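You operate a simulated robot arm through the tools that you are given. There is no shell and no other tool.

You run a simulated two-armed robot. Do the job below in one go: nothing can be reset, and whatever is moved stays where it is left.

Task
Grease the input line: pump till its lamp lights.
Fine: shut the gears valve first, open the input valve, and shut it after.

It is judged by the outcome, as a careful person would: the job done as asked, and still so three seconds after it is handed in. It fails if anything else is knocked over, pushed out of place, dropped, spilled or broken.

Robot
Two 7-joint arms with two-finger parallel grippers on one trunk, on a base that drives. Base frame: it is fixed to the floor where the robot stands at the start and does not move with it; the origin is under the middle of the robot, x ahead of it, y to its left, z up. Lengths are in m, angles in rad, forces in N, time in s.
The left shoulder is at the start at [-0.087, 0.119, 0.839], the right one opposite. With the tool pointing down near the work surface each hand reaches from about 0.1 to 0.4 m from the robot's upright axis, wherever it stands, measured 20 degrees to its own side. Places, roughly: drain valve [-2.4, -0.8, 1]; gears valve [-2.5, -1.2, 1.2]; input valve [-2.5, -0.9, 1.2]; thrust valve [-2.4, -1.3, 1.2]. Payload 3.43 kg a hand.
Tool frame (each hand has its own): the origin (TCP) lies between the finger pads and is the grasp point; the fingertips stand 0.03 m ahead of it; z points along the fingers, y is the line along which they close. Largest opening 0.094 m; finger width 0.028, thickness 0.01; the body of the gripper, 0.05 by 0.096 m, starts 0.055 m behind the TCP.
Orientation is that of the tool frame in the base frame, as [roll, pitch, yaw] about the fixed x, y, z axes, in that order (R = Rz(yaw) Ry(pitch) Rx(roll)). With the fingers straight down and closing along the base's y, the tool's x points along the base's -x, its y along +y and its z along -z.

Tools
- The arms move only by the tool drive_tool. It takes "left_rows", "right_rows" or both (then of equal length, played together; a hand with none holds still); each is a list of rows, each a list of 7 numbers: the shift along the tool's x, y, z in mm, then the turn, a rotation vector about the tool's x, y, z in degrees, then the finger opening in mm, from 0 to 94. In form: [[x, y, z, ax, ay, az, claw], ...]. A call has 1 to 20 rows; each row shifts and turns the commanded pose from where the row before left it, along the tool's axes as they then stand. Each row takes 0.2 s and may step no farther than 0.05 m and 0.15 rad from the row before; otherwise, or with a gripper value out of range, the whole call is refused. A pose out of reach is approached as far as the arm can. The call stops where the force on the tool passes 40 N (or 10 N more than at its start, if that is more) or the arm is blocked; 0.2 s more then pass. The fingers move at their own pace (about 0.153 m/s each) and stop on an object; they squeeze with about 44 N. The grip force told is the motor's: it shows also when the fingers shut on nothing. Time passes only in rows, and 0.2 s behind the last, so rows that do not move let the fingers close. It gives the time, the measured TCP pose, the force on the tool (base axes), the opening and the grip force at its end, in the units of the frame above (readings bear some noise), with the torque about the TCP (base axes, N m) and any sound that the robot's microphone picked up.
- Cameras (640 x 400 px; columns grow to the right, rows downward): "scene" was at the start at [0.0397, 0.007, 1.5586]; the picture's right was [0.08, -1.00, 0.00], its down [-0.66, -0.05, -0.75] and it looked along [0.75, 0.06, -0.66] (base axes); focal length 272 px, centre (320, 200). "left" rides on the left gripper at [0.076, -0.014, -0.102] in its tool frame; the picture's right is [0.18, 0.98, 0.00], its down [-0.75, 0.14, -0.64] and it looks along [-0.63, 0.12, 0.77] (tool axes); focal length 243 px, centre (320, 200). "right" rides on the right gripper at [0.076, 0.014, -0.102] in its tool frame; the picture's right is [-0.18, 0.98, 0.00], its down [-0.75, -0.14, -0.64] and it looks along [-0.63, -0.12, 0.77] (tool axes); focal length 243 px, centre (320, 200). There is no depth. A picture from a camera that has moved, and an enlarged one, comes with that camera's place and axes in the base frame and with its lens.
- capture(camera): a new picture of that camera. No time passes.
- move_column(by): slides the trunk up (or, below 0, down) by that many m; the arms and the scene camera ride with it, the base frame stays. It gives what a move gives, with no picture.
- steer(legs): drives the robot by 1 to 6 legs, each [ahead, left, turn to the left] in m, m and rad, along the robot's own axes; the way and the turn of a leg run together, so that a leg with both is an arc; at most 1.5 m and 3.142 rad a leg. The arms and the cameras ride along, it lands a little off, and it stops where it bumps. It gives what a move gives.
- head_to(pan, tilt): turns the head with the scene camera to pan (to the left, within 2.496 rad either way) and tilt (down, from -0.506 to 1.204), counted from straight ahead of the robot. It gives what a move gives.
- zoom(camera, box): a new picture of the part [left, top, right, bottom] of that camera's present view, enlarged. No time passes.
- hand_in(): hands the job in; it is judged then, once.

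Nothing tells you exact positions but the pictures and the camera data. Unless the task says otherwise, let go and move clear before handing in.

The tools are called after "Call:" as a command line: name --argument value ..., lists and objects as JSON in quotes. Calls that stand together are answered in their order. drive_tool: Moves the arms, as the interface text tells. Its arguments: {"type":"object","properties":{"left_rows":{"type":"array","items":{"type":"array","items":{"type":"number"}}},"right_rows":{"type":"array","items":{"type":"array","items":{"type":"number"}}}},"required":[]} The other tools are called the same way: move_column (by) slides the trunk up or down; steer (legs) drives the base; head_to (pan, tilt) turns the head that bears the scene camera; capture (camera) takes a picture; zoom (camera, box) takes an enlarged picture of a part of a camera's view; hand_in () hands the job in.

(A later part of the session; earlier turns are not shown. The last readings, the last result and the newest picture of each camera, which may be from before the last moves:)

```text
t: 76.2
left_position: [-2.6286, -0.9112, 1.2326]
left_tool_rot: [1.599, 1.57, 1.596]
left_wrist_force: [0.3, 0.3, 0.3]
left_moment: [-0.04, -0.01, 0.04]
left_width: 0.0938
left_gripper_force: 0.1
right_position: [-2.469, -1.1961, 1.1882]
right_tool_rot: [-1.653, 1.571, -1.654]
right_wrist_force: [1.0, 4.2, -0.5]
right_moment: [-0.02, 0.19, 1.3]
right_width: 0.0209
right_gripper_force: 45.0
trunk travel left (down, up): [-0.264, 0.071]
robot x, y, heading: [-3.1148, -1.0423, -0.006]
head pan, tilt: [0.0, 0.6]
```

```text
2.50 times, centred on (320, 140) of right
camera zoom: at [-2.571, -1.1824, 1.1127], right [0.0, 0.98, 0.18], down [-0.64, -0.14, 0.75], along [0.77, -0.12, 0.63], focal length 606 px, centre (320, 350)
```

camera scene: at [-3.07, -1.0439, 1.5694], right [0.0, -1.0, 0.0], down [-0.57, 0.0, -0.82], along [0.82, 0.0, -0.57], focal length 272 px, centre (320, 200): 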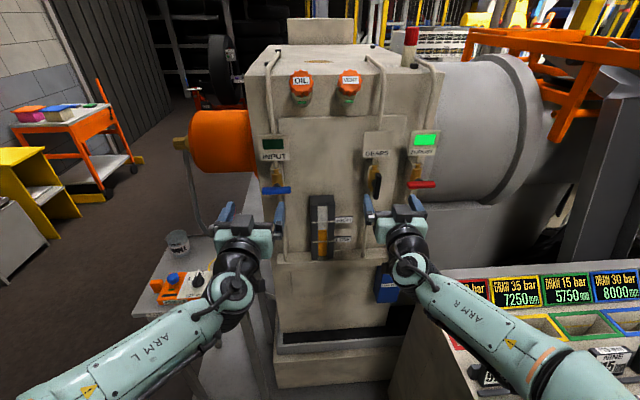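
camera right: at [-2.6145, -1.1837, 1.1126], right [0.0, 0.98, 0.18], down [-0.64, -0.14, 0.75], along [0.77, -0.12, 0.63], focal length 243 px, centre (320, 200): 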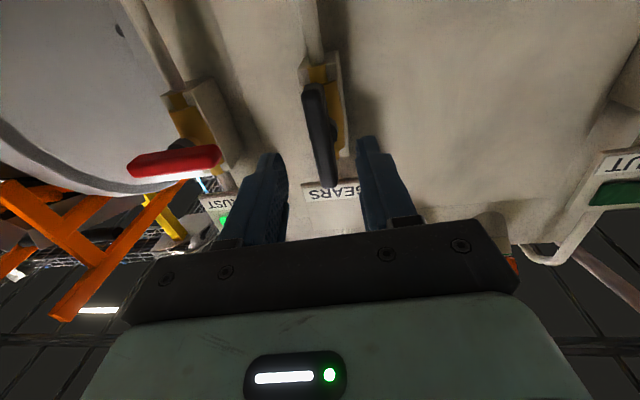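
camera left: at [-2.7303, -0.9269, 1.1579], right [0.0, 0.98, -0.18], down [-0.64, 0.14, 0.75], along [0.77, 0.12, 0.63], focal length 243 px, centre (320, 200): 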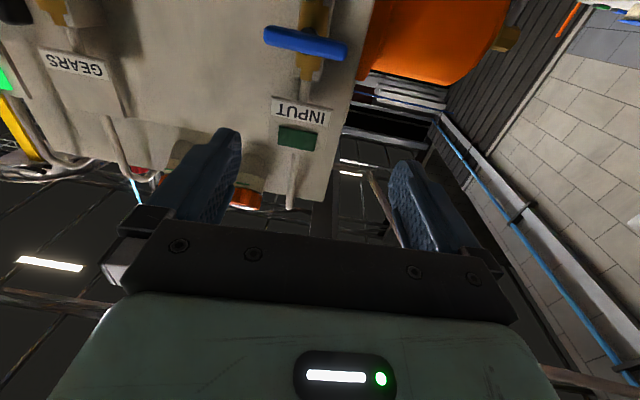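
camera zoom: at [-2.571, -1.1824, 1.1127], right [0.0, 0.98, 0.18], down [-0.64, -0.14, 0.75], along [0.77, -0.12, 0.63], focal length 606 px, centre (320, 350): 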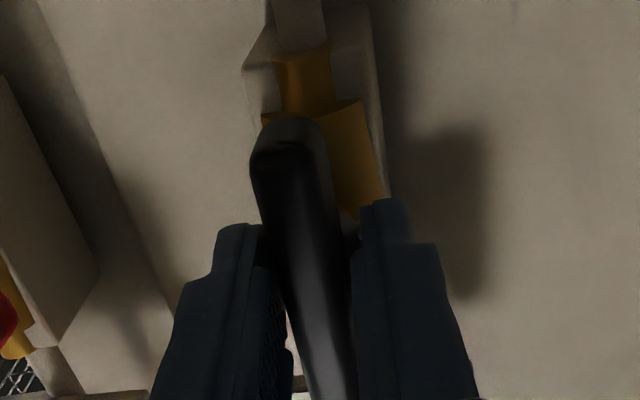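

The gears handle is gripped, with the fingers stopped at 21 mm. I'll try turning it clockwise a little and watch the torque.

Call:
drive_tool --right_rows '[[0, 0, 0, 0, 0, 5, 5], [0, 0, 0, 0, 0, 5, 5], [0, 0, 0, 0, 0, 5, 5], [0, 0, 0, 0, 0, 0, 5]]'

Call:
zoom --camera "scene" --box '[330, 140, 450, 215]'

```text
t: 77.2
left_position: [-2.6279, -0.9101, 1.2308]
left_tool_rot: [-1.775, 1.57, -1.777]
left_wrist_force: [0.0, -0.5, 0.0]
left_moment: [-0.02, 0.0, -0.01]
left_width: 0.094
left_gripper_force: 0.1
right_position: [-2.4691, -1.1955, 1.1884]
right_tool_rot: [1.567, 1.309, 1.568]
right_wrist_force: [1.9, 7.5, 1.3]
right_moment: [-0.01, -0.04, 1.17]
right_width: 0.0206
right_gripper_force: 44.9
trunk travel left (down, up): [-0.264, 0.071]
robot x, y, heading: [-3.1134, -1.0445, -0.002]
head pan, tilt: [0.0, 0.6]
```

```text
5.33 times, centred on (390, 178) of scene
camera zoom: at [-3.0695, -1.0425, 1.5695], right [0.0, -1.0, 0.0], down [-0.57, 0.0, -0.82], along [0.82, 0.0, -0.57], focal length 1452 px, centre (-53, 320)
```

zoom: 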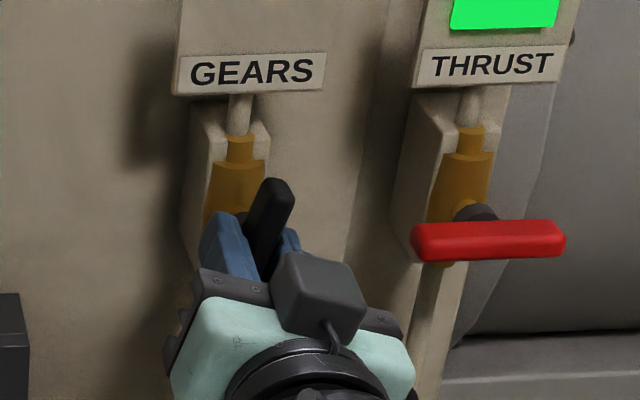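

It turns freely clockwise. I'll carry on to the full quarter turn.

Call:
drive_tool --right_rows '[[0, 0, 0, 0, 0, 7.5, 5], [0, 0, 0, 0, 0, 7.5, 5], [0, 0, 0, 0, 0, 7.5, 5], [0, 0, 0, 0, 0, 7.5, 5], [0, 0, 0, 0, 0, 7.5, 5], [0, 0, 0, 0, 0, 7.5, 5], [0, 0, 0, 0, 0, 7.5, 5], [0, 0, 0, 0, 0, 7.5, 5], [0, 0, 0, 0, 0, 7.5, 5], [0, 0, 0, 0, 0, 7.5, 5], [0, 0, 0, 0, 0, 0, 5]]'

Call:
zoom --camera "scene" --box '[330, 140, 450, 215]'

Call:
capture --camera "right"

```text
t: 79.6
left_position: [-2.6297, -0.9115, 1.2314]
left_tool_rot: [-1.194, 1.569, -1.196]
left_wrist_force: [0.2, -0.3, -0.7]
left_moment: [0.01, 0.0, 0.0]
left_width: 0.0939
left_gripper_force: 0.2
right_position: [-2.4693, -1.1962, 1.1892]
right_tool_rot: [1.569, -0.001, 1.571]
right_wrist_force: [-2.5, 11.7, 2.4]
right_moment: [0.0, -0.07, 0.62]
right_width: 0.0199
right_gripper_force: 45.5
trunk travel left (down, up): [-0.264, 0.071]
robot x, y, heading: [-3.1147, -1.0445, -0.001]
head pan, tilt: [0.0, 0.6]
```

```text
5.33 times, centred on (390, 178) of scene
camera zoom: at [-3.0707, -1.0416, 1.5695], right [0.0, -1.0, 0.0], down [-0.56, 0.0, -0.83], along [0.83, 0.0, -0.56], focal length 1452 px, centre (-53, 320)
```

zoom: 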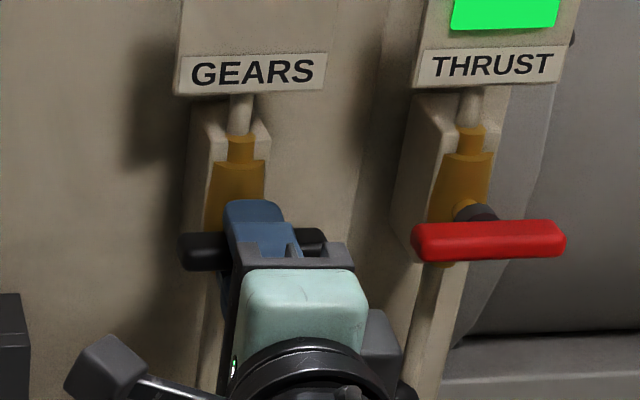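

```text
taken
camera right: at [-2.5721, -1.1193, 1.2045], right [0.0, -0.18, 0.98], down [-0.64, -0.75, -0.14], along [0.77, -0.63, -0.12], focal length 243 px, centre (320, 200)
```

right: 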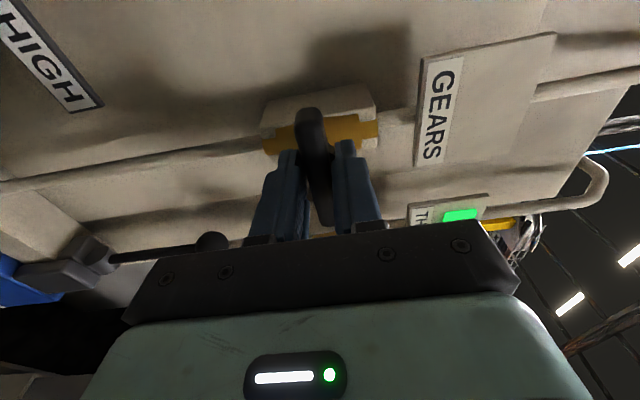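

The gears handle is now crosswise. I'll nudge it a few degrees further to make sure it's against its stop.

Call:
drive_tool --right_rows '[[0, 0, 0, 0, 0, 3, 5], [0, 0, 0, 0, 0, 0, 5]]'

```text
t: 80.2
left_position: [-2.6279, -0.9106, 1.2311]
left_tool_rot: [-1.266, 1.569, -1.267]
left_wrist_force: [0.2, 0.2, 0.1]
left_moment: [0.02, -0.01, -0.01]
left_width: 0.0939
left_gripper_force: 0.0
right_position: [-2.4685, -1.1958, 1.1909]
right_tool_rot: [1.569, -0.051, 1.568]
right_wrist_force: [0.6, 11.2, 4.7]
right_moment: [-0.69, -0.15, 0.78]
right_width: 0.0201
right_gripper_force: 45.8
trunk travel left (down, up): [-0.264, 0.071]
robot x, y, heading: [-3.115, -1.0467, -0.01]
head pan, tilt: [0.0, 0.6]
```

The torque shows it's at its stop, so gears is shut. I'll relax, release and back off.

Call:
drive_tool --right_rows '[[0, 0, 0, 0, 0, -3, 5], [0, 0, 0, 0, 0, 0, 44], [0, 0, 0, 0, 0, 0, 44], [0, 0, -20, 0, 0, 0, 44], [0, 0, -30, 0, 0, 0, 44], [0, 0, -30, 0, 0, 0, 44]]'

Call:
zoom --camera "scene" --box '[200, 100, 440, 250]'

Call:
capture --camera "right"

```text
t: 81.6
left_position: [-2.6282, -0.9122, 1.2325]
left_tool_rot: [-2.679, 1.571, -2.681]
left_wrist_force: [0.2, 0.2, -0.8]
left_moment: [0.03, 0.0, -0.02]
left_width: 0.0937
left_gripper_force: 0.1
right_position: [-2.5488, -1.1992, 1.1904]
right_tool_rot: [1.569, -0.001, 1.57]
right_wrist_force: [0.2, 1.0, 0.3]
right_moment: [0.04, 0.01, 0.02]
right_width: 0.044
right_gripper_force: 0.1
trunk travel left (down, up): [-0.264, 0.071]
robot x, y, heading: [-3.1141, -1.0414, -0.005]
head pan, tilt: [0.0, 0.6]
```

```text
2.67 times, centred on (320, 175) of scene
camera zoom: at [-3.0705, -1.0444, 1.5695], right [0.0, -1.0, 0.0], down [-0.56, 0.0, -0.83], along [0.83, 0.0, -0.56], focal length 726 px, centre (320, 267)
```

zoom: 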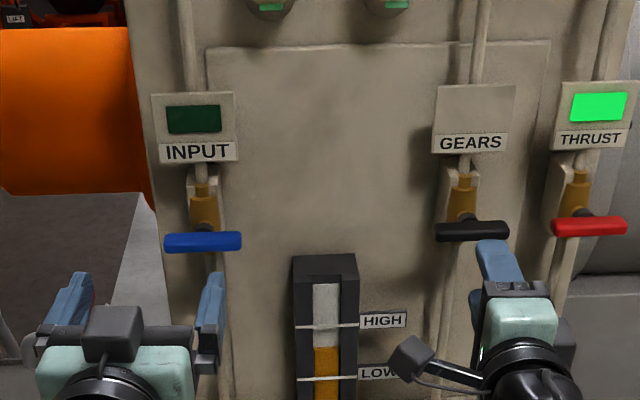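

```text
taken
camera right: at [-2.6517, -1.1226, 1.2039], right [0.0, -0.18, 0.98], down [-0.64, -0.75, -0.14], along [0.76, -0.63, -0.12], focal length 243 px, centre (320, 200)
```

right: 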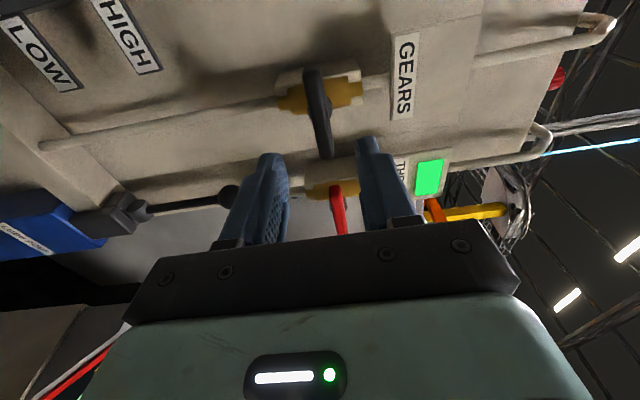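

Gears is confirmed crosswise and shut. Next I'll align the left hand with the INPUT handle, rolled 90° so the fingers close vertically, keeping it back from the panel for now.

Call:
drive_tool --left_rows '[[14, -7, 0, 0, 0, 0, 44], [14, -7, 0, 0, 0, 0, 44], [14, -6, 0, 0, 0, 0, 44], [0, 0, 0, 0, 0, 8.2, 44], [0, 0, 0, 0, 0, 8.2, 44], [0, 0, 0, 0, 0, 8.2, 44], [0, 0, 0, 0, 0, 8.2, 44], [0, 0, 0, 0, 0, 8.2, 44], [0, 0, 0, 0, 0, 8.2, 44], [0, 0, 0, 0, 0, 8.2, 44], [0, 0, 0, 0, 0, 8.2, 44], [0, 0, 0, 0, 0, 8.2, 44], [0, 0, 0, 0, 0, 8.2, 44], [0, 0, 0, 0, 0, 8.0, 44], [0, 0, 30, 0, 0, 0, 44], [0, 0, 25, 0, 0, 0, 44], [0, 0, 0, 0, 0, 0, 44]]'

Call:
zoom --camera "scene" --box '[210, 140, 330, 215]'

Call:
capture --camera "left"

```text
t: 85.2
left_position: [-2.5716, -0.9323, 1.1896]
left_tool_rot: [1.571, 0.0, 1.566]
left_wrist_force: [0.3, 0.6, -1.1]
left_moment: [0.0, -0.02, -0.01]
left_width: 0.0442
left_gripper_force: 0.1
right_position: [-2.5489, -1.2002, 1.1894]
right_tool_rot: [1.569, 0.0, 1.567]
right_wrist_force: [0.2, 0.0, -1.5]
right_moment: [0.0, 0.03, 0.02]
right_width: 0.044
right_gripper_force: 0.2
trunk travel left (down, up): [-0.264, 0.071]
robot x, y, heading: [-3.1182, -1.0445, 0.003]
head pan, tilt: [0.0, 0.6]
```

```text
5.33 times, centred on (270, 178) of scene
camera zoom: at [-3.0704, -1.044, 1.5695], right [0.0, -1.0, 0.0], down [-0.56, 0.0, -0.83], along [0.83, 0.0, -0.56], focal length 1452 px, centre (587, 320)
```

zoom: 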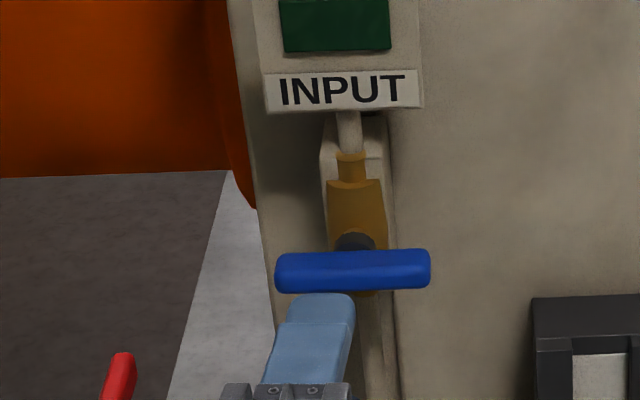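

```text
taken
camera left: at [-2.674, -0.8565, 1.1774], right [0.0, 0.18, 0.98], down [-0.64, -0.75, 0.14], along [0.76, -0.63, 0.12], focal length 243 px, centre (320, 200)
```

left: 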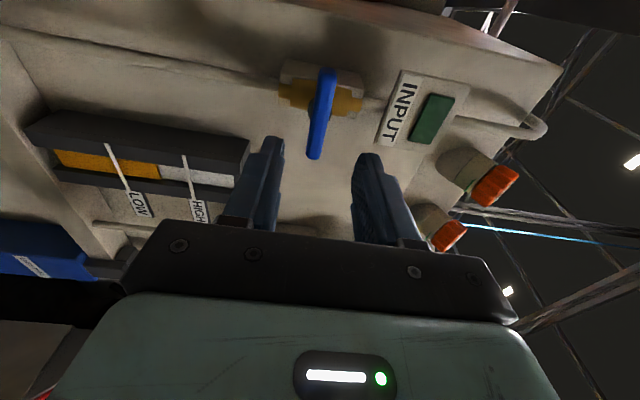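

The left fingers are centred above and below the blue handle. I'll advance to just around it.

Call:
drive_tool --left_rows '[[0, 0, 25, 0, 0, 0, 44], [0, 0, 25, 0, 0, 0, 44], [0, 0, 20, 0, 0, 0, 44], [0, 0, 12, 0, 0, 0, 44]]'

Call:
zoom --camera "scene" --box '[210, 140, 330, 215]'

Call:
zoom --camera "left" --box '[220, 60, 420, 220]'

```text
t: 86.2
left_position: [-2.4902, -0.9312, 1.1894]
left_tool_rot: [1.57, -0.001, 1.568]
left_wrist_force: [0.5, -0.4, -0.1]
left_moment: [0.01, -0.02, -0.05]
left_width: 0.0441
left_gripper_force: 0.1
right_position: [-2.5483, -1.1976, 1.1889]
right_tool_rot: [1.57, 0.0, 1.567]
right_wrist_force: [0.1, 0.9, -0.2]
right_moment: [-0.01, 0.01, -0.01]
right_width: 0.044
right_gripper_force: 0.1
trunk travel left (down, up): [-0.264, 0.071]
robot x, y, heading: [-3.1164, -1.0427, -0.006]
head pan, tilt: [0.0, 0.6]
```

```text
5.33 times, centred on (270, 178) of scene
camera zoom: at [-3.0698, -1.044, 1.5695], right [0.0, -1.0, 0.0], down [-0.57, 0.0, -0.82], along [0.82, 0.0, -0.57], focal length 1452 px, centre (587, 320)
```

zoom: 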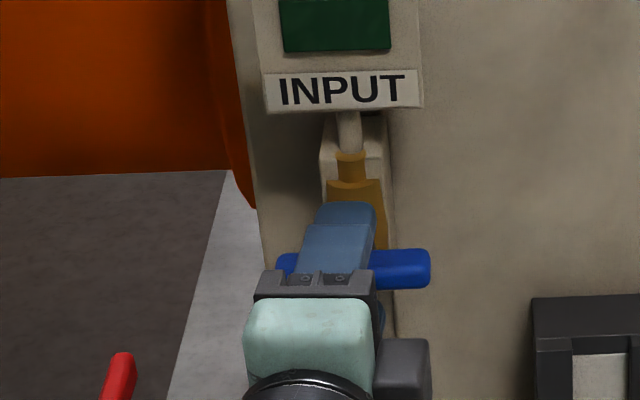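

```text
2.50 times, centred on (320, 140) of left
camera zoom: at [-2.5924, -0.8561, 1.1765], right [0.0, 0.18, 0.98], down [-0.64, -0.75, 0.14], along [0.76, -0.63, 0.12], focal length 606 px, centre (320, 350)
```

zoom: 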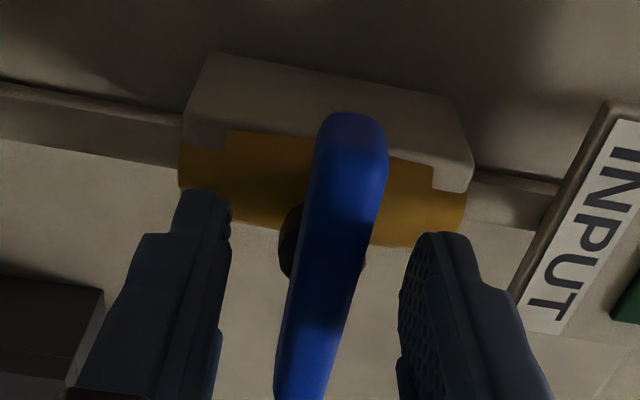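

The view matches how the gears handle looked just before I gripped it. I'll shift 3 mm up and 3 mm in, then close on the handle.

Call:
drive_tool --left_rows '[[0, 3, 3, 0, 0, 0, 44], [0, 0, 0, 0, 0, 0, 30], [0, 0, 0, 0, 0, 0, 15], [0, 0, 0, 0, 0, 0, 5], [0, 0, 0, 0, 0, 0, 5]]'

Call:
zoom --camera "left" --box '[220, 60, 420, 220]'

```text
t: 87.4
left_position: [-2.4884, -0.9304, 1.1902]
left_tool_rot: [1.574, 0.002, 1.568]
left_wrist_force: [-5.2, 0.4, -12.6]
left_moment: [-0.02, 0.25, 0.4]
left_width: 0.02
left_gripper_force: 44.4
right_position: [-2.5482, -1.1988, 1.1891]
right_tool_rot: [1.572, 0.0, 1.567]
right_wrist_force: [-0.4, -0.8, 0.4]
right_moment: [0.0, -0.01, -0.01]
right_width: 0.0441
right_gripper_force: 0.1
trunk travel left (down, up): [-0.264, 0.071]
robot x, y, heading: [-3.1149, -1.0467, -0.001]
head pan, tilt: [0.0, 0.6]
```

```text
2.50 times, centred on (320, 140) of left
camera zoom: at [-2.5897, -0.8561, 1.1777], right [0.0, 0.18, 0.98], down [-0.64, -0.75, 0.14], along [0.76, -0.63, 0.12], focal length 606 px, centre (320, 350)
```

zoom: 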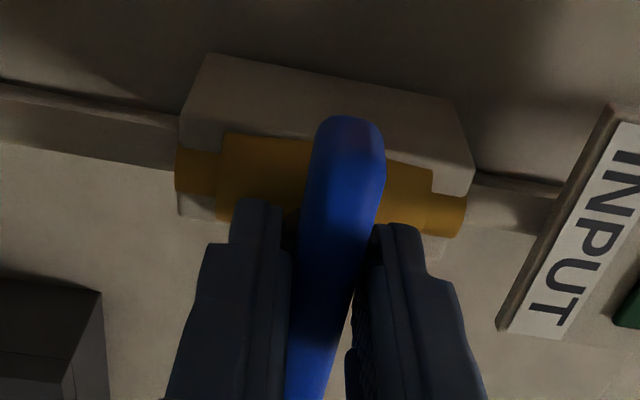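

The input handle is gripped. I'll ease the offset and try a small counter-clockwise turn.

Call:
drive_tool --left_rows '[[0, -2.5, 0, 0, 0, 0, 5], [0, 0, 0, 0, 0, -5, 5], [0, 0, 0, 0, 0, -5, 5], [0, 0, 0, 0, 0, -5, 5], [0, 0, 0, 0, 0, 0, 5]]'

Call:
zoom --camera "scene" --box '[210, 140, 330, 215]'

```text
t: 88.6
left_position: [-2.4879, -0.9315, 1.1912]
left_tool_rot: [1.572, 0.262, 1.57]
left_wrist_force: [-5.1, 2.2, -11.6]
left_moment: [0.03, -0.08, -0.48]
left_width: 0.02
left_gripper_force: 44.9
right_position: [-2.5483, -1.197, 1.1887]
right_tool_rot: [1.571, 0.0, 1.568]
right_wrist_force: [-0.7, 0.1, 0.7]
right_moment: [0.0, 0.04, -0.01]
right_width: 0.0441
right_gripper_force: 0.1
trunk travel left (down, up): [-0.264, 0.071]
robot x, y, heading: [-3.1151, -1.0451, -0.005]
head pan, tilt: [0.0, 0.6]
```

```text
5.33 times, centred on (270, 178) of scene
camera zoom: at [-3.0699, -1.0434, 1.5694], right [0.0, -1.0, 0.0], down [-0.56, 0.0, -0.83], along [0.83, 0.0, -0.56], focal length 1452 px, centre (587, 320)
```

zoom: 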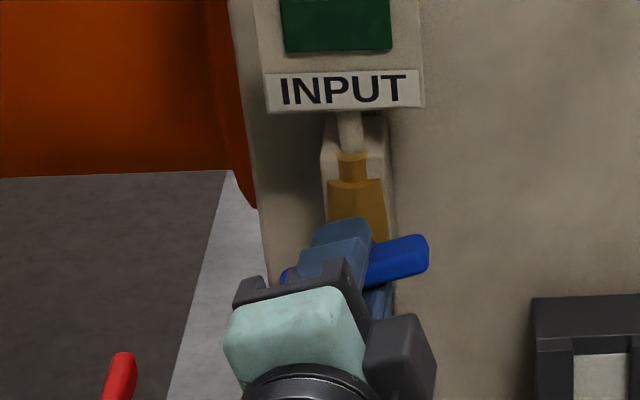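

It turns freely counter-clockwise, with almost no torque. I'll continue to vertical.

Call:
drive_tool --left_rows '[[0, 0, 0, 0, 0, -7.5, 5], [0, 0, 0, 0, 0, -7.5, 5], [0, 0, 0, 0, 0, -7.5, 5], [0, 0, 0, 0, 0, -7.5, 5], [0, 0, 0, 0, 0, -7.5, 5], [0, 0, 0, 0, 0, -7.5, 5], [0, 0, 0, 0, 0, -7.5, 5], [0, 0, 0, 0, 0, -7.5, 5], [0, 0, 0, 0, 0, -7.5, 5], [0, 0, 0, 0, 0, -7.5, 5], [0, 0, 0, 0, 0, -3, 5], [0, 0, 0, 0, 0, 0, 5]]'

Call:
zoom --camera "scene" --box '[210, 140, 330, 215]'

```text
t: 91.2
left_position: [-2.4892, -0.9319, 1.191]
left_tool_rot: [-1.554, 1.516, -1.555]
left_wrist_force: [-11.2, 1.6, -13.8]
left_moment: [0.89, -0.13, 0.58]
left_width: 0.0203
left_gripper_force: 44.5
right_position: [-2.5491, -1.1979, 1.1898]
right_tool_rot: [1.568, 0.0, 1.568]
right_wrist_force: [-0.6, 0.5, -0.5]
right_moment: [0.0, -0.01, 0.04]
right_width: 0.0438
right_gripper_force: 0.0
trunk travel left (down, up): [-0.264, 0.071]
robot x, y, heading: [-3.1137, -1.0459, -0.0]
head pan, tilt: [0.0, 0.6]
```

```text
5.33 times, centred on (270, 178) of scene
camera zoom: at [-3.0707, -1.0435, 1.5695], right [0.0, -1.0, 0.0], down [-0.56, 0.0, -0.83], along [0.83, 0.0, -0.56], focal length 1452 px, centre (587, 320)
```

zoom: 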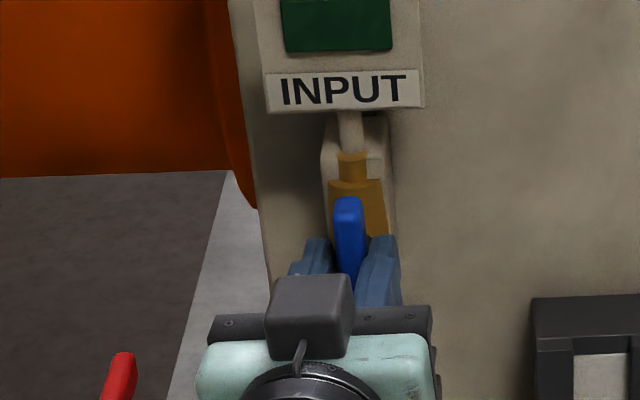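

Input is open and at its stop. I'll release and back the left hand off a little, then study the pump lever.

Call:
drive_tool --left_rows '[[0, 0, 0, 0, 0, 3, 5], [0, 0, 0, 0, 0, 0, 44], [0, 0, 0, 0, 0, 0, 44], [0, 0, -20, 0, 0, 0, 44], [0, 0, -30, 0, 0, 0, 44], [0, 0, -30, 0, 0, 0, 44]]'

Call:
zoom --camera "right" --box '[0, 140, 280, 315]'

Call:
head_to --pan -0.3 --tilt 0.75

Call:
capture --camera "scene"

```text
t: 92.6
left_position: [-2.569, -0.9329, 1.1912]
left_tool_rot: [-0.314, 1.57, -0.318]
left_wrist_force: [0.5, 0.8, 0.1]
left_moment: [0.01, -0.03, -0.01]
left_width: 0.0441
left_gripper_force: 0.1
right_position: [-2.5495, -1.1988, 1.1889]
right_tool_rot: [1.569, 0.001, 1.567]
right_wrist_force: [-0.5, -0.7, 0.4]
right_moment: [0.01, -0.01, -0.01]
right_width: 0.044
right_gripper_force: 0.0
trunk travel left (down, up): [-0.264, 0.071]
robot x, y, heading: [-3.1135, -1.0451, -0.01]
head pan, tilt: [0.0, 0.6]
```

```text
2.29 times, centred on (140, 228) of right
camera zoom: at [-2.6517, -1.1222, 1.2041], right [0.0, -0.18, 0.98], down [-0.64, -0.75, -0.14], along [0.77, -0.63, -0.12], focal length 555 px, centre (731, 137)
```

zoom: 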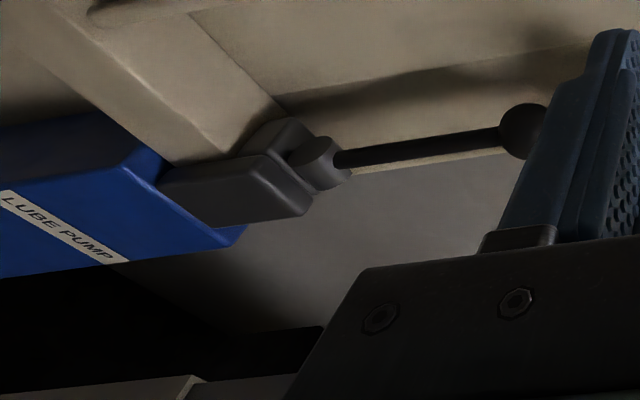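

```text
t: 93.4
left_position: [-2.568, -0.9328, 1.1917]
left_tool_rot: [-0.855, 1.571, -0.858]
left_wrist_force: [0.1, -0.6, -0.2]
left_moment: [0.02, -0.01, 0.01]
left_width: 0.0441
left_gripper_force: 0.1
right_position: [-2.5476, -1.199, 1.1886]
right_tool_rot: [1.568, 0.0, 1.568]
right_wrist_force: [1.4, -0.3, -0.1]
right_moment: [-0.01, -0.03, 0.02]
right_width: 0.044
right_gripper_force: 0.0
trunk travel left (down, up): [-0.264, 0.071]
robot x, y, heading: [-3.1139, -1.0478, -0.005]
head pan, tilt: [-0.3, 0.75]
```

```text
taken
camera scene: at [-3.0793, -1.0684, 1.5566], right [-0.3, -0.95, 0.0], down [-0.65, 0.2, -0.73], along [0.7, -0.22, -0.68], focal length 272 px, centre (320, 200)
```

scene: 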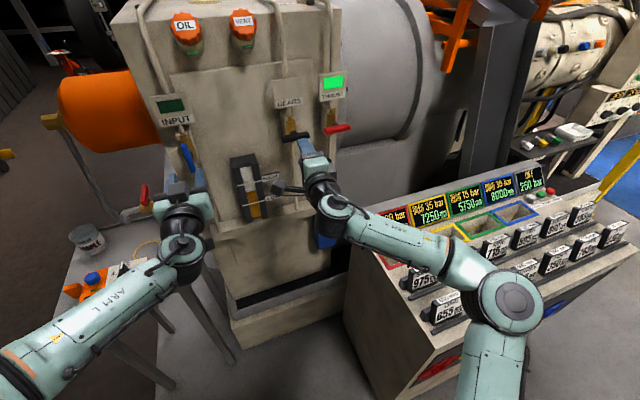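

I'll move the right hand back and left so the scene camera has a clear view of the pump lever.

Call:
drive_tool --right_rows '[[0, 0, -45, 0, 0, 0, 44], [0, 0, -45, 0, 0, 0, 44], [40, 0, 0, 0, 0, 0, 44], [40, 0, 0, 0, 0, 0, 44], [20, 0, 0, 0, 0, 0, 44]]'

Call:
zoom --camera "scene" --box '[270, 110, 390, 260]'

Call:
capture --camera "right"

```text
t: 94.6
left_position: [-2.5672, -0.9329, 1.191]
left_tool_rot: [-1.578, 1.57, -1.583]
left_wrist_force: [0.6, 1.0, -0.5]
left_moment: [0.01, -0.02, 0.01]
left_width: 0.044
left_gripper_force: 0.0
right_position: [-2.6389, -1.0965, 1.1882]
right_tool_rot: [1.568, -0.001, 1.567]
right_wrist_force: [-0.4, 0.4, -0.3]
right_moment: [-0.01, 0.01, -0.01]
right_width: 0.0439
right_gripper_force: 0.1
trunk travel left (down, up): [-0.264, 0.071]
robot x, y, heading: [-3.1159, -1.0418, -0.004]
head pan, tilt: [-0.3, 0.75]
```

```text
2.67 times, centred on (330, 185) of scene
camera zoom: at [-3.0791, -1.0682, 1.5566], right [-0.3, -0.95, 0.0], down [-0.65, 0.2, -0.73], along [0.7, -0.22, -0.68], focal length 726 px, centre (293, 240)
```

zoom: 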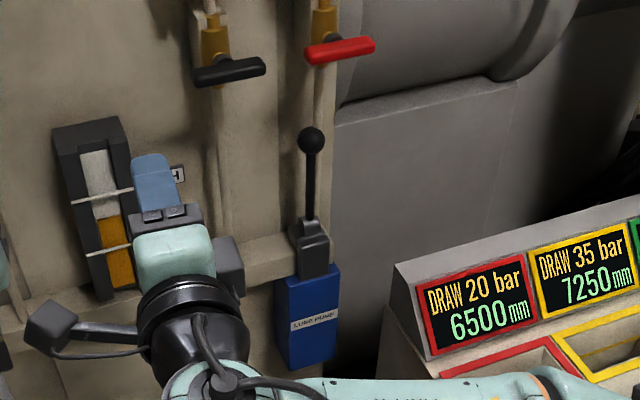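

```text
taken
camera right: at [-2.7418, -1.0201, 1.2031], right [0.0, -0.18, 0.98], down [-0.64, -0.75, -0.14], along [0.77, -0.63, -0.12], focal length 243 px, centre (320, 200)
```

right: 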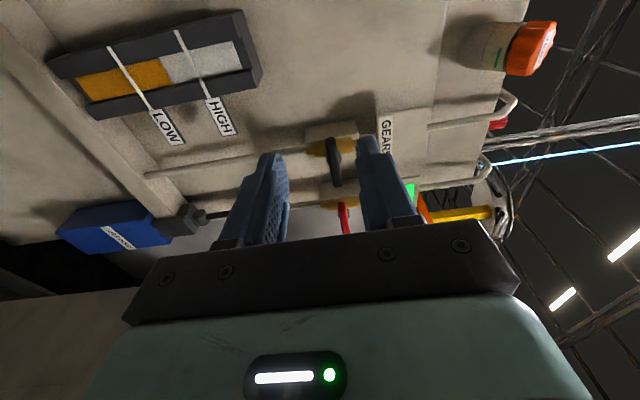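

Call:
zoom --camera "scene" --box '[305, 150, 365, 220]'

Call:
zoom --camera "right" --box '[60, 180, 260, 260]'

```text
5.71 times, centred on (335, 185) of scene
camera zoom: at [-3.0791, -1.0682, 1.5566], right [-0.3, -0.95, 0.0], down [-0.65, 0.2, -0.73], along [0.7, -0.22, -0.68], focal length 1555 px, centre (234, 286)
```

zoom: 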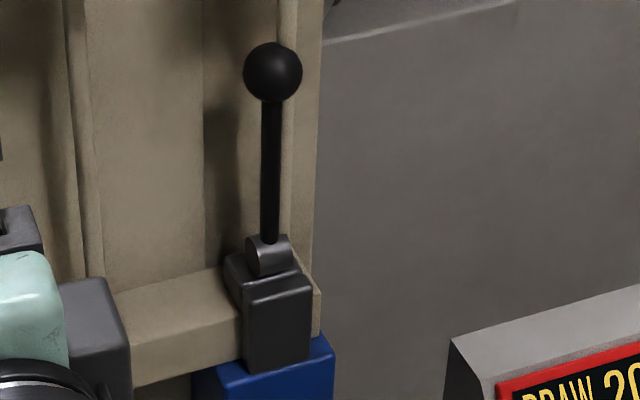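

```text
3.20 times, centred on (160, 220) of right
camera zoom: at [-2.7418, -1.0201, 1.2031], right [0.0, -0.18, 0.98], down [-0.64, -0.75, -0.14], along [0.77, -0.63, -0.12], focal length 776 px, centre (832, 136)
```

zoom: 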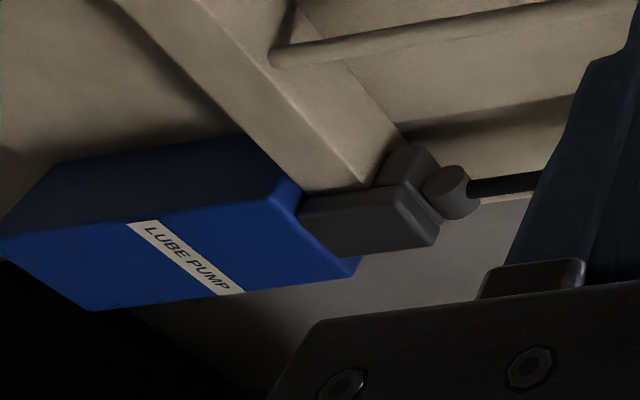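

The lever's hub is a cross cylinder with its axis along y, so the lever swings toward and away from me. The hub is at about [-2.411, -1.30, 0.92] and the knob at about [-2.398, -1.302, 1.05]. I'll roll the right hand back and bring it in front of the knob.

Call:
drive_tool --right_rows '[[0, 0, 0, 0, 0, -8.2, 70], [0, 0, 0, 0, 0, -8.2, 70], [0, 0, 0, 0, 0, -8.2, 70], [0, 0, 0, 0, 0, -8.2, 70], [0, 0, 0, 0, 0, -8.2, 70], [0, 0, 0, 0, 0, -8.2, 70], [0, 0, 0, 0, 0, -8.2, 70], [0, 0, 0, 0, 0, -8.2, 70], [0, 0, 0, 0, 0, -8.2, 70], [0, 0, 0, 0, 0, -8.2, 70], [0, 0, 0, 0, 0, -8.0, 70], [27.6, -40.9, 0, 0, 0, 0, 70], [27.6, -40.9, 0, 0, 0, 0, 70], [27.6, -40.9, 0, 0, 0, 0, 70], [27.6, -40.9, 0, 0, 0, 0, 70], [27.6, -40.9, 0, 0, 0, 0, 70], [0, 0, 35, 0, 0, 0, 70], [0, 0, 35, 0, 0, 0, 70], [0, 0, 0, 0, 0, 0, 70]]'

Call:
capture --camera "scene"

Call:
zoom --camera "scene" --box '[270, 110, 430, 260]'

Call:
capture --camera "right"

```text
t: 98.6
left_position: [-2.5663, -0.9335, 1.1905]
left_tool_rot: [1.029, 1.569, 1.024]
left_wrist_force: [0.2, 0.0, -0.3]
left_moment: [-0.01, 0.02, 0.03]
left_width: 0.0441
left_gripper_force: 0.0
right_position: [-2.5704, -1.2994, 1.0494]
right_tool_rot: [0.228, 1.569, 0.222]
right_wrist_force: [0.9, 0.1, -0.5]
right_moment: [0.05, 0.0, 0.02]
right_width: 0.0698
right_gripper_force: 0.0
trunk travel left (down, up): [-0.264, 0.071]
robot x, y, heading: [-3.1149, -1.0487, -0.005]
head pan, tilt: [-0.3, 0.75]
```

```text
taken
camera scene: at [-3.0794, -1.0692, 1.5566], right [-0.3, -0.95, 0.0], down [-0.65, 0.2, -0.73], along [0.7, -0.22, -0.68], focal length 272 px, centre (320, 200)
```

scene: 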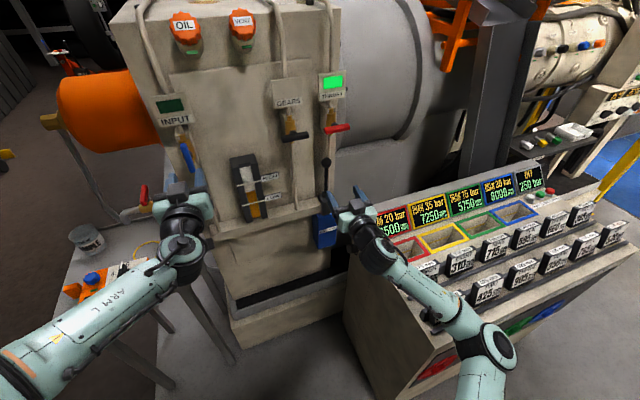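

```text
2.67 times, centred on (350, 185) of scene
camera zoom: at [-3.0794, -1.0692, 1.5566], right [-0.3, -0.95, 0.0], down [-0.65, 0.2, -0.73], along [0.7, -0.22, -0.68], focal length 726 px, centre (240, 240)
```

zoom: 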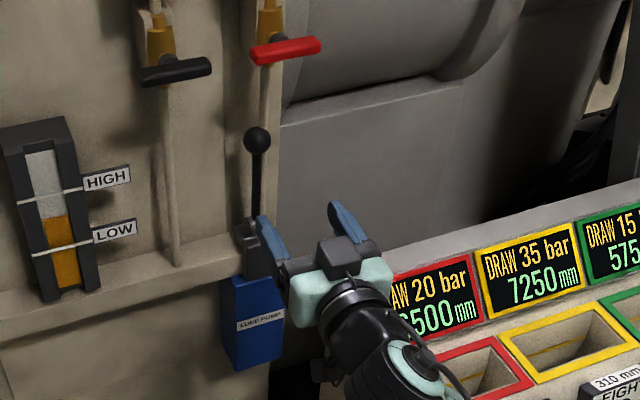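

```text
taken
camera right: at [-2.6721, -1.2865, 0.9737], right [0.0, 0.98, 0.18], down [-0.64, -0.14, 0.75], along [0.77, -0.12, 0.63], focal length 243 px, centre (320, 200)
```

right: 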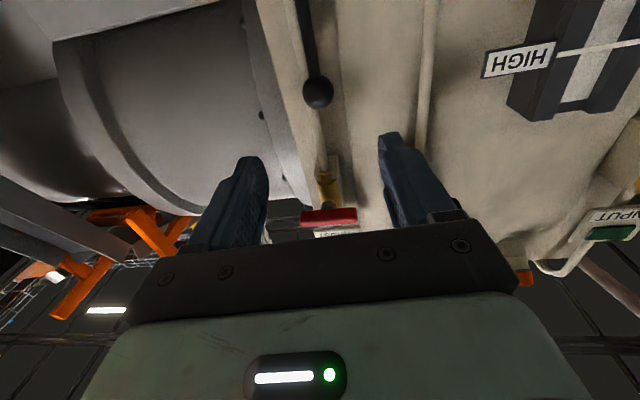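

The right camera agrees: the knob is at about [-2.398, -1.304, 1.05]. I'll advance partway with the fingers either side of it.

Call:
drive_tool --right_rows '[[0, -2, 35, 0, 0, 0, 70], [0, -2, 35, 0, 0, 0, 70], [0, 0, 35, 0, 0, 0, 70], [0, 0, 0, 0, 0, 0, 70]]'

Call:
zoom --camera "scene" --box '[290, 130, 370, 230]'

Call:
capture --camera "right"

```text
t: 99.6
left_position: [-2.5689, -0.9328, 1.1922]
left_tool_rot: [-2.834, 1.57, -2.837]
left_wrist_force: [-0.7, -0.1, -0.3]
left_moment: [-0.03, 0.02, -0.03]
left_width: 0.0441
left_gripper_force: 0.2
right_position: [-2.4671, -1.3057, 1.0505]
right_tool_rot: [0.074, 1.569, 0.073]
right_wrist_force: [0.4, -0.5, 0.5]
right_moment: [0.0, -0.02, -0.02]
right_width: 0.0699
right_gripper_force: 0.0
trunk travel left (down, up): [-0.264, 0.071]
robot x, y, heading: [-3.112, -1.0413, -0.008]
head pan, tilt: [-0.3, 0.75]
```

```text
4.00 times, centred on (330, 180) of scene
camera zoom: at [-3.0797, -1.0688, 1.5566], right [-0.3, -0.95, 0.0], down [-0.65, 0.2, -0.73], along [0.7, -0.22, -0.68], focal length 1089 px, centre (280, 280)
```

zoom: 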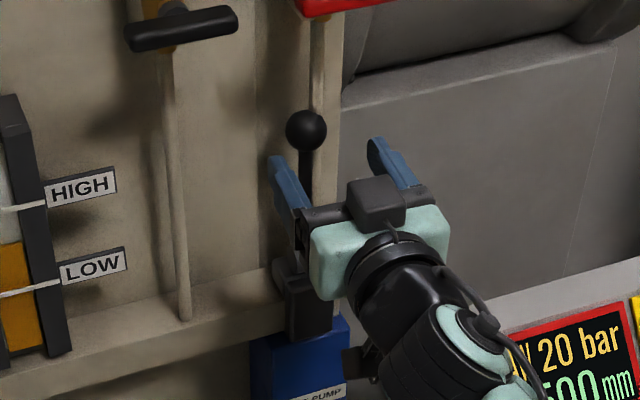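

```text
taken
camera right: at [-2.5685, -1.2917, 0.9742], right [0.0, 0.98, 0.18], down [-0.64, -0.14, 0.75], along [0.77, -0.12, 0.63], focal length 243 px, centre (320, 200)
```

right: 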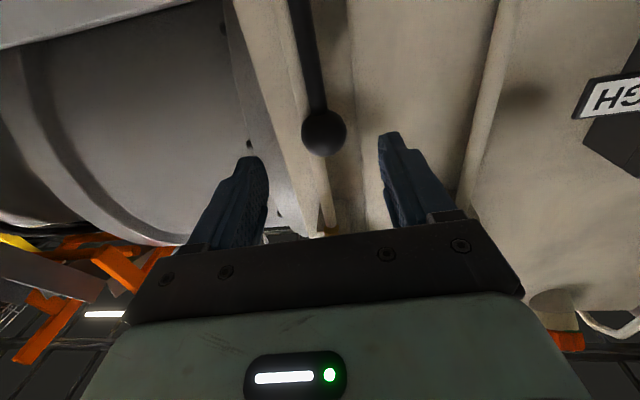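

Alignment holds. I'll advance the last ~50 mm so the pads sit beside the knob.

Call:
drive_tool --right_rows '[[0, 1, 17, 0, 0, 0, 70], [0, 1, 17, 0, 0, 0, 70], [0, 0, 16, 0, 0, 0, 70]]'

Call:
zoom --camera "scene" --box '[290, 130, 370, 230]'

Call:
capture --camera "right"

```text
t: 100.4
left_position: [-2.5671, -0.9338, 1.1918]
left_tool_rot: [-2.099, 1.57, -2.102]
left_wrist_force: [-0.4, 0.3, 0.2]
left_moment: [0.0, 0.01, 0.03]
left_width: 0.0438
left_gripper_force: 0.1
right_position: [-2.4134, -1.3039, 1.0517]
right_tool_rot: [-0.505, 1.568, -0.507]
right_wrist_force: [-0.3, -0.1, 0.6]
right_moment: [-0.01, 0.0, 0.02]
right_width: 0.07
right_gripper_force: 0.0
trunk travel left (down, up): [-0.264, 0.071]
robot x, y, heading: [-3.1157, -1.0448, -0.004]
head pan, tilt: [-0.3, 0.75]
```

```text
4.00 times, centred on (330, 180) of scene
camera zoom: at [-3.079, -1.0682, 1.5566], right [-0.3, -0.95, 0.0], down [-0.65, 0.2, -0.73], along [0.7, -0.22, -0.68], focal length 1089 px, centre (280, 280)
```

zoom: 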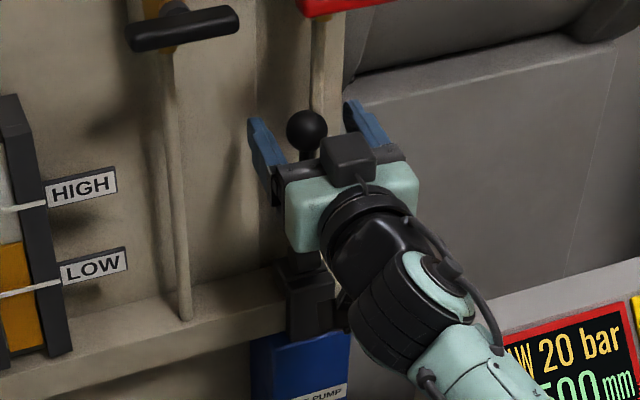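

```text
taken
camera right: at [-2.5168, -1.2894, 0.9758], right [0.0, 0.98, 0.18], down [-0.64, -0.14, 0.75], along [0.77, -0.12, 0.63], focal length 243 px, centre (320, 200)
```

right: 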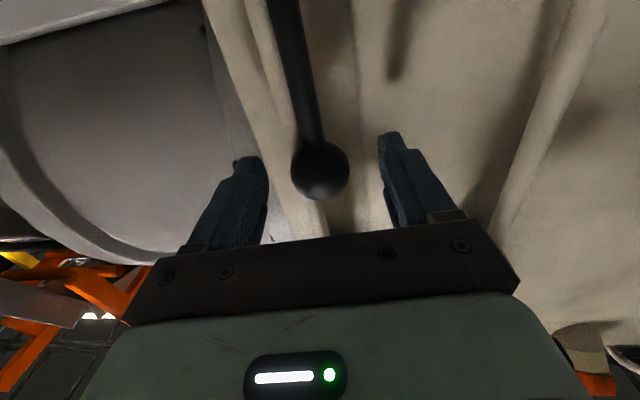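

The knob sits between the pads. I'll close on it.

Call:
drive_tool --right_rows '[[0, 0, 0, 0, 0, 0, 50], [0, 0, 0, 0, 0, 0, 30], [0, 0, 0, 0, 0, 0, 20], [0, 0, 0, 0, 0, 0, 20]]'

Call:
capture --camera "right"

```text
t: 101.4
left_position: [-2.5664, -0.9333, 1.1911]
left_tool_rot: [-1.111, 1.571, -1.114]
left_wrist_force: [0.2, 1.0, 0.6]
left_moment: [0.02, 0.01, -0.01]
left_width: 0.0443
left_gripper_force: 0.1
right_position: [-2.4149, -1.3021, 1.051]
right_tool_rot: [-0.082, 1.569, -0.083]
right_wrist_force: [0.7, 0.8, 0.6]
right_moment: [-0.01, -0.08, 0.01]
right_width: 0.0329
right_gripper_force: 45.1
trunk travel left (down, up): [-0.264, 0.071]
robot x, y, heading: [-3.115, -1.0456, -0.0]
head pan, tilt: [-0.3, 0.75]
```

```text
taken
camera right: at [-2.5172, -1.2891, 0.9757], right [0.0, 0.98, 0.18], down [-0.64, -0.14, 0.75], along [0.77, -0.12, 0.63], focal length 243 px, centre (320, 200)
```

right: 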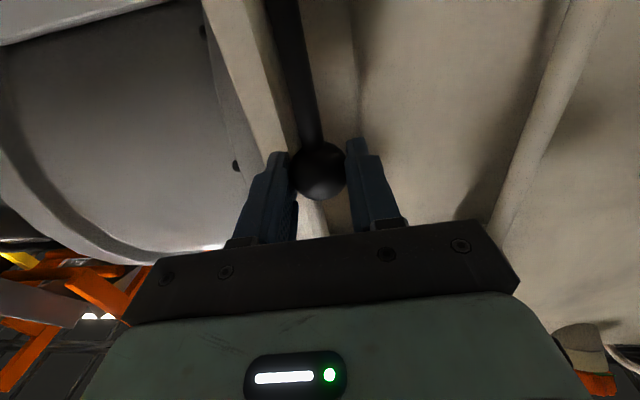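

The knob is held at 33 mm width. I'll pull it gently toward me along its arc for a short test stroke.

Call:
drive_tool --right_rows '[[-0.7, 0, -13.5, 0, 0, 0, 20], [0.7, 0, -13.5, 0, 0, 0, 20], [2.1, 0, -13.3, 0, 0, 0, 20], [0, 0, 0, 0, 0, 0, 20]]'

Call:
capture --camera "right"

Call:
zoom --camera "scene" --box '[150, 60, 390, 240]'

```text
t: 102.4
left_position: [-2.5654, -0.9347, 1.1912]
left_tool_rot: [2.75, 1.57, 2.748]
left_wrist_force: [0.7, -0.5, -0.8]
left_moment: [0.03, 0.0, 0.0]
left_width: 0.0442
left_gripper_force: 0.1
right_position: [-2.4518, -1.3068, 1.0468]
right_tool_rot: [2.932, 1.567, 2.924]
right_wrist_force: [8.2, -3.6, -4.8]
right_moment: [-0.08, -0.82, -0.1]
right_width: 0.0329
right_gripper_force: 45.4
trunk travel left (down, up): [-0.264, 0.071]
robot x, y, heading: [-3.1131, -1.0477, -0.007]
head pan, tilt: [-0.3, 0.75]
```

```text
taken
camera right: at [-2.5557, -1.2912, 0.9714], right [0.01, 0.98, 0.18], down [-0.64, -0.14, 0.76], along [0.77, -0.12, 0.63], focal length 243 px, centre (320, 200)
```

right: 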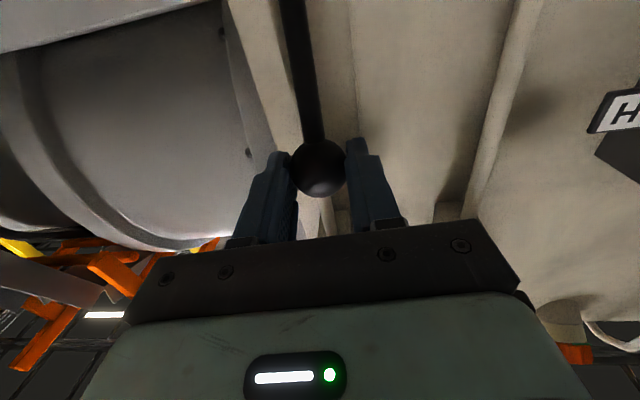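

```text
2.22 times, centred on (270, 150) of scene
camera zoom: at [-3.0774, -1.0694, 1.5565], right [-0.3, -0.95, 0.0], down [-0.65, 0.2, -0.73], along [0.7, -0.22, -0.68], focal length 605 px, centre (431, 311)
```

zoom: 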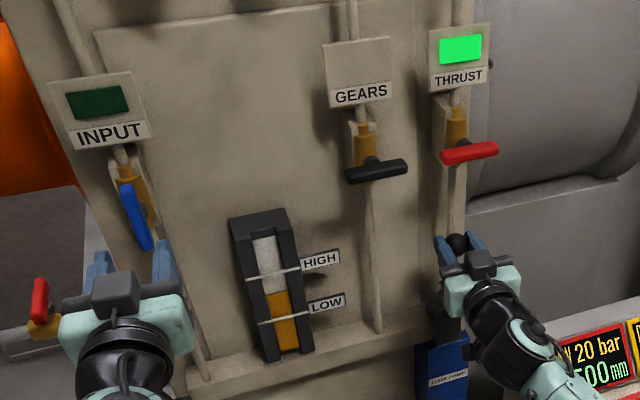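

The lever follows with about 8 N of resistance, so it does swing this way. I'll continue the stroke downward.

Call:
drive_tool --right_rows '[[3.5, 0, -13.1, 0, 0, 0, 20], [4.9, 0, -12.6, 0, 0, 0, 20], [6.1, 0, -12.0, 0, 0, 0, 20], [7.3, 0, -11.3, 0, 0, 0, 20], [0, 0, 0, 0, 0, 0, 20]]'

Call:
capture --camera "right"

Call:
zoom --camera "scene" --box '[150, 60, 390, 240]'

```text
t: 103.6
left_position: [-2.5653, -0.9343, 1.1902]
left_tool_rot: [2.264, 1.57, 2.262]
left_wrist_force: [0.1, 0.6, 0.5]
left_moment: [0.0, 0.0, -0.02]
left_width: 0.0438
left_gripper_force: 0.1
right_position: [-2.4895, -1.3084, 1.0327]
right_tool_rot: [2.766, 1.568, 2.762]
right_wrist_force: [11.1, -15.4, -4.4]
right_moment: [0.06, -0.7, -0.31]
right_width: 0.0331
right_gripper_force: 45.3
right hand out of reach, approached as far as the arm can: row 4
trunk travel left (down, up): [-0.264, 0.071]
robot x, y, heading: [-3.1157, -1.0447, -0.007]
head pan, tilt: [-0.3, 0.75]
```

```text
taken
camera right: at [-2.5936, -1.2938, 0.9572], right [0.01, 0.98, 0.19], down [-0.64, -0.14, 0.76], along [0.77, -0.12, 0.63], focal length 243 px, centre (320, 200)
```

right: 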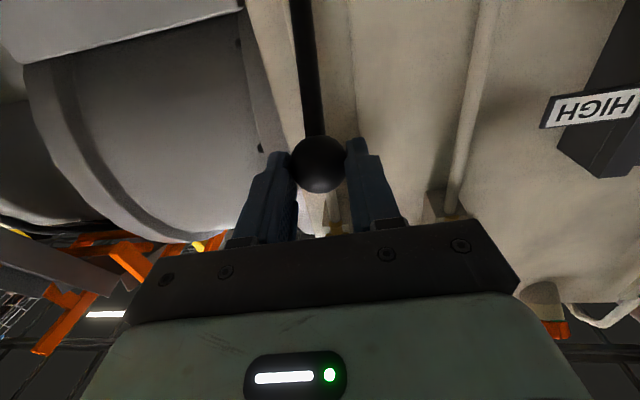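

```text
2.22 times, centred on (270, 150) of scene
camera zoom: at [-3.0769, -1.0713, 1.5565], right [-0.3, -0.95, 0.0], down [-0.65, 0.21, -0.73], along [0.7, -0.22, -0.68], focal length 605 px, centre (431, 311)
```

zoom: 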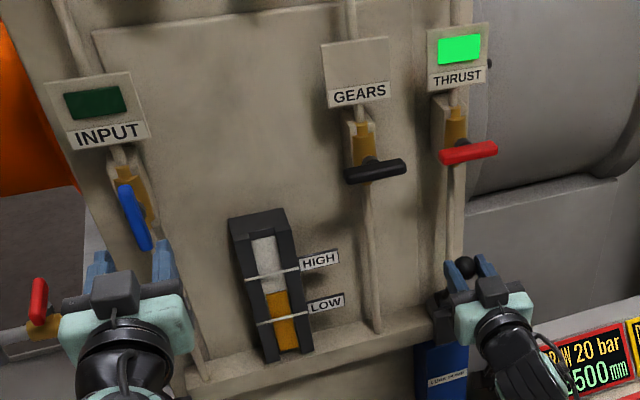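

The lever is moving, but the arm reaches a joint limit partway through the stroke. I'll return the lever upright, then change posture so the whole stroke fits.

Call:
drive_tool --right_rows '[[-7.3, 0, 11.3, 0, 0, 0, 20], [-6.1, 0, 12, 0, 0, 0, 20], [-4.9, 0, 12.6, 0, 0, 0, 20], [-3.5, 0, 13.1, 0, 0, 0, 20], [-2.1, 0, 13.3, 0, 0, 0, 20], [-0.7, 0, 13.5, 0, 0, 0, 20], [0.7, 0, 10, 0, 0, 0, 20], [0, 0, 0, 0, 0, 0, 20]]'

Call:
zoom --camera "scene" --box '[150, 60, 390, 240]'

```text
t: 105.1
left_position: [-2.5676, -0.9329, 1.1904]
left_tool_rot: [3.098, 1.57, 3.095]
left_wrist_force: [-0.7, 0.1, 1.1]
left_moment: [0.0, 0.04, 0.01]
left_width: 0.0439
left_gripper_force: 0.0
right_position: [-2.416, -1.3046, 1.0591]
right_tool_rot: [-3.122, 1.567, -3.124]
right_wrist_force: [-6.2, -1.2, -0.5]
right_moment: [-0.02, 0.8, -0.08]
right_width: 0.0327
right_gripper_force: 44.8
trunk travel left (down, up): [-0.264, 0.071]
robot x, y, heading: [-3.1134, -1.0437, -0.004]
head pan, tilt: [-0.3, 0.75]
stopped in row 7 (right hand): the force on the tool passed its limit at 98 N (the readings are from after the stop); the commanded pose is now the measured one
```

```text
2.22 times, centred on (270, 150) of scene
camera zoom: at [-3.0803, -1.0684, 1.5568], right [-0.3, -0.95, 0.0], down [-0.65, 0.2, -0.73], along [0.7, -0.22, -0.68], focal length 605 px, centre (431, 311)
```

zoom: 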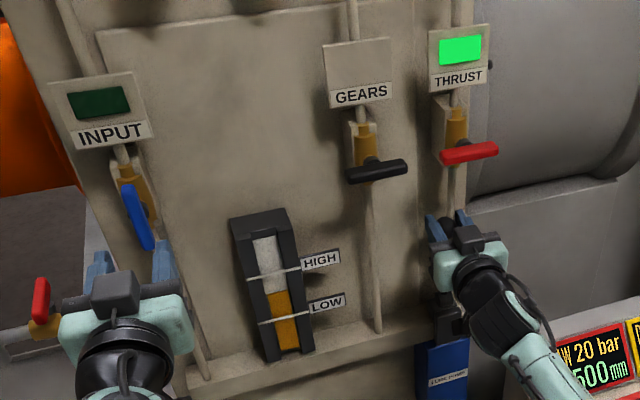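

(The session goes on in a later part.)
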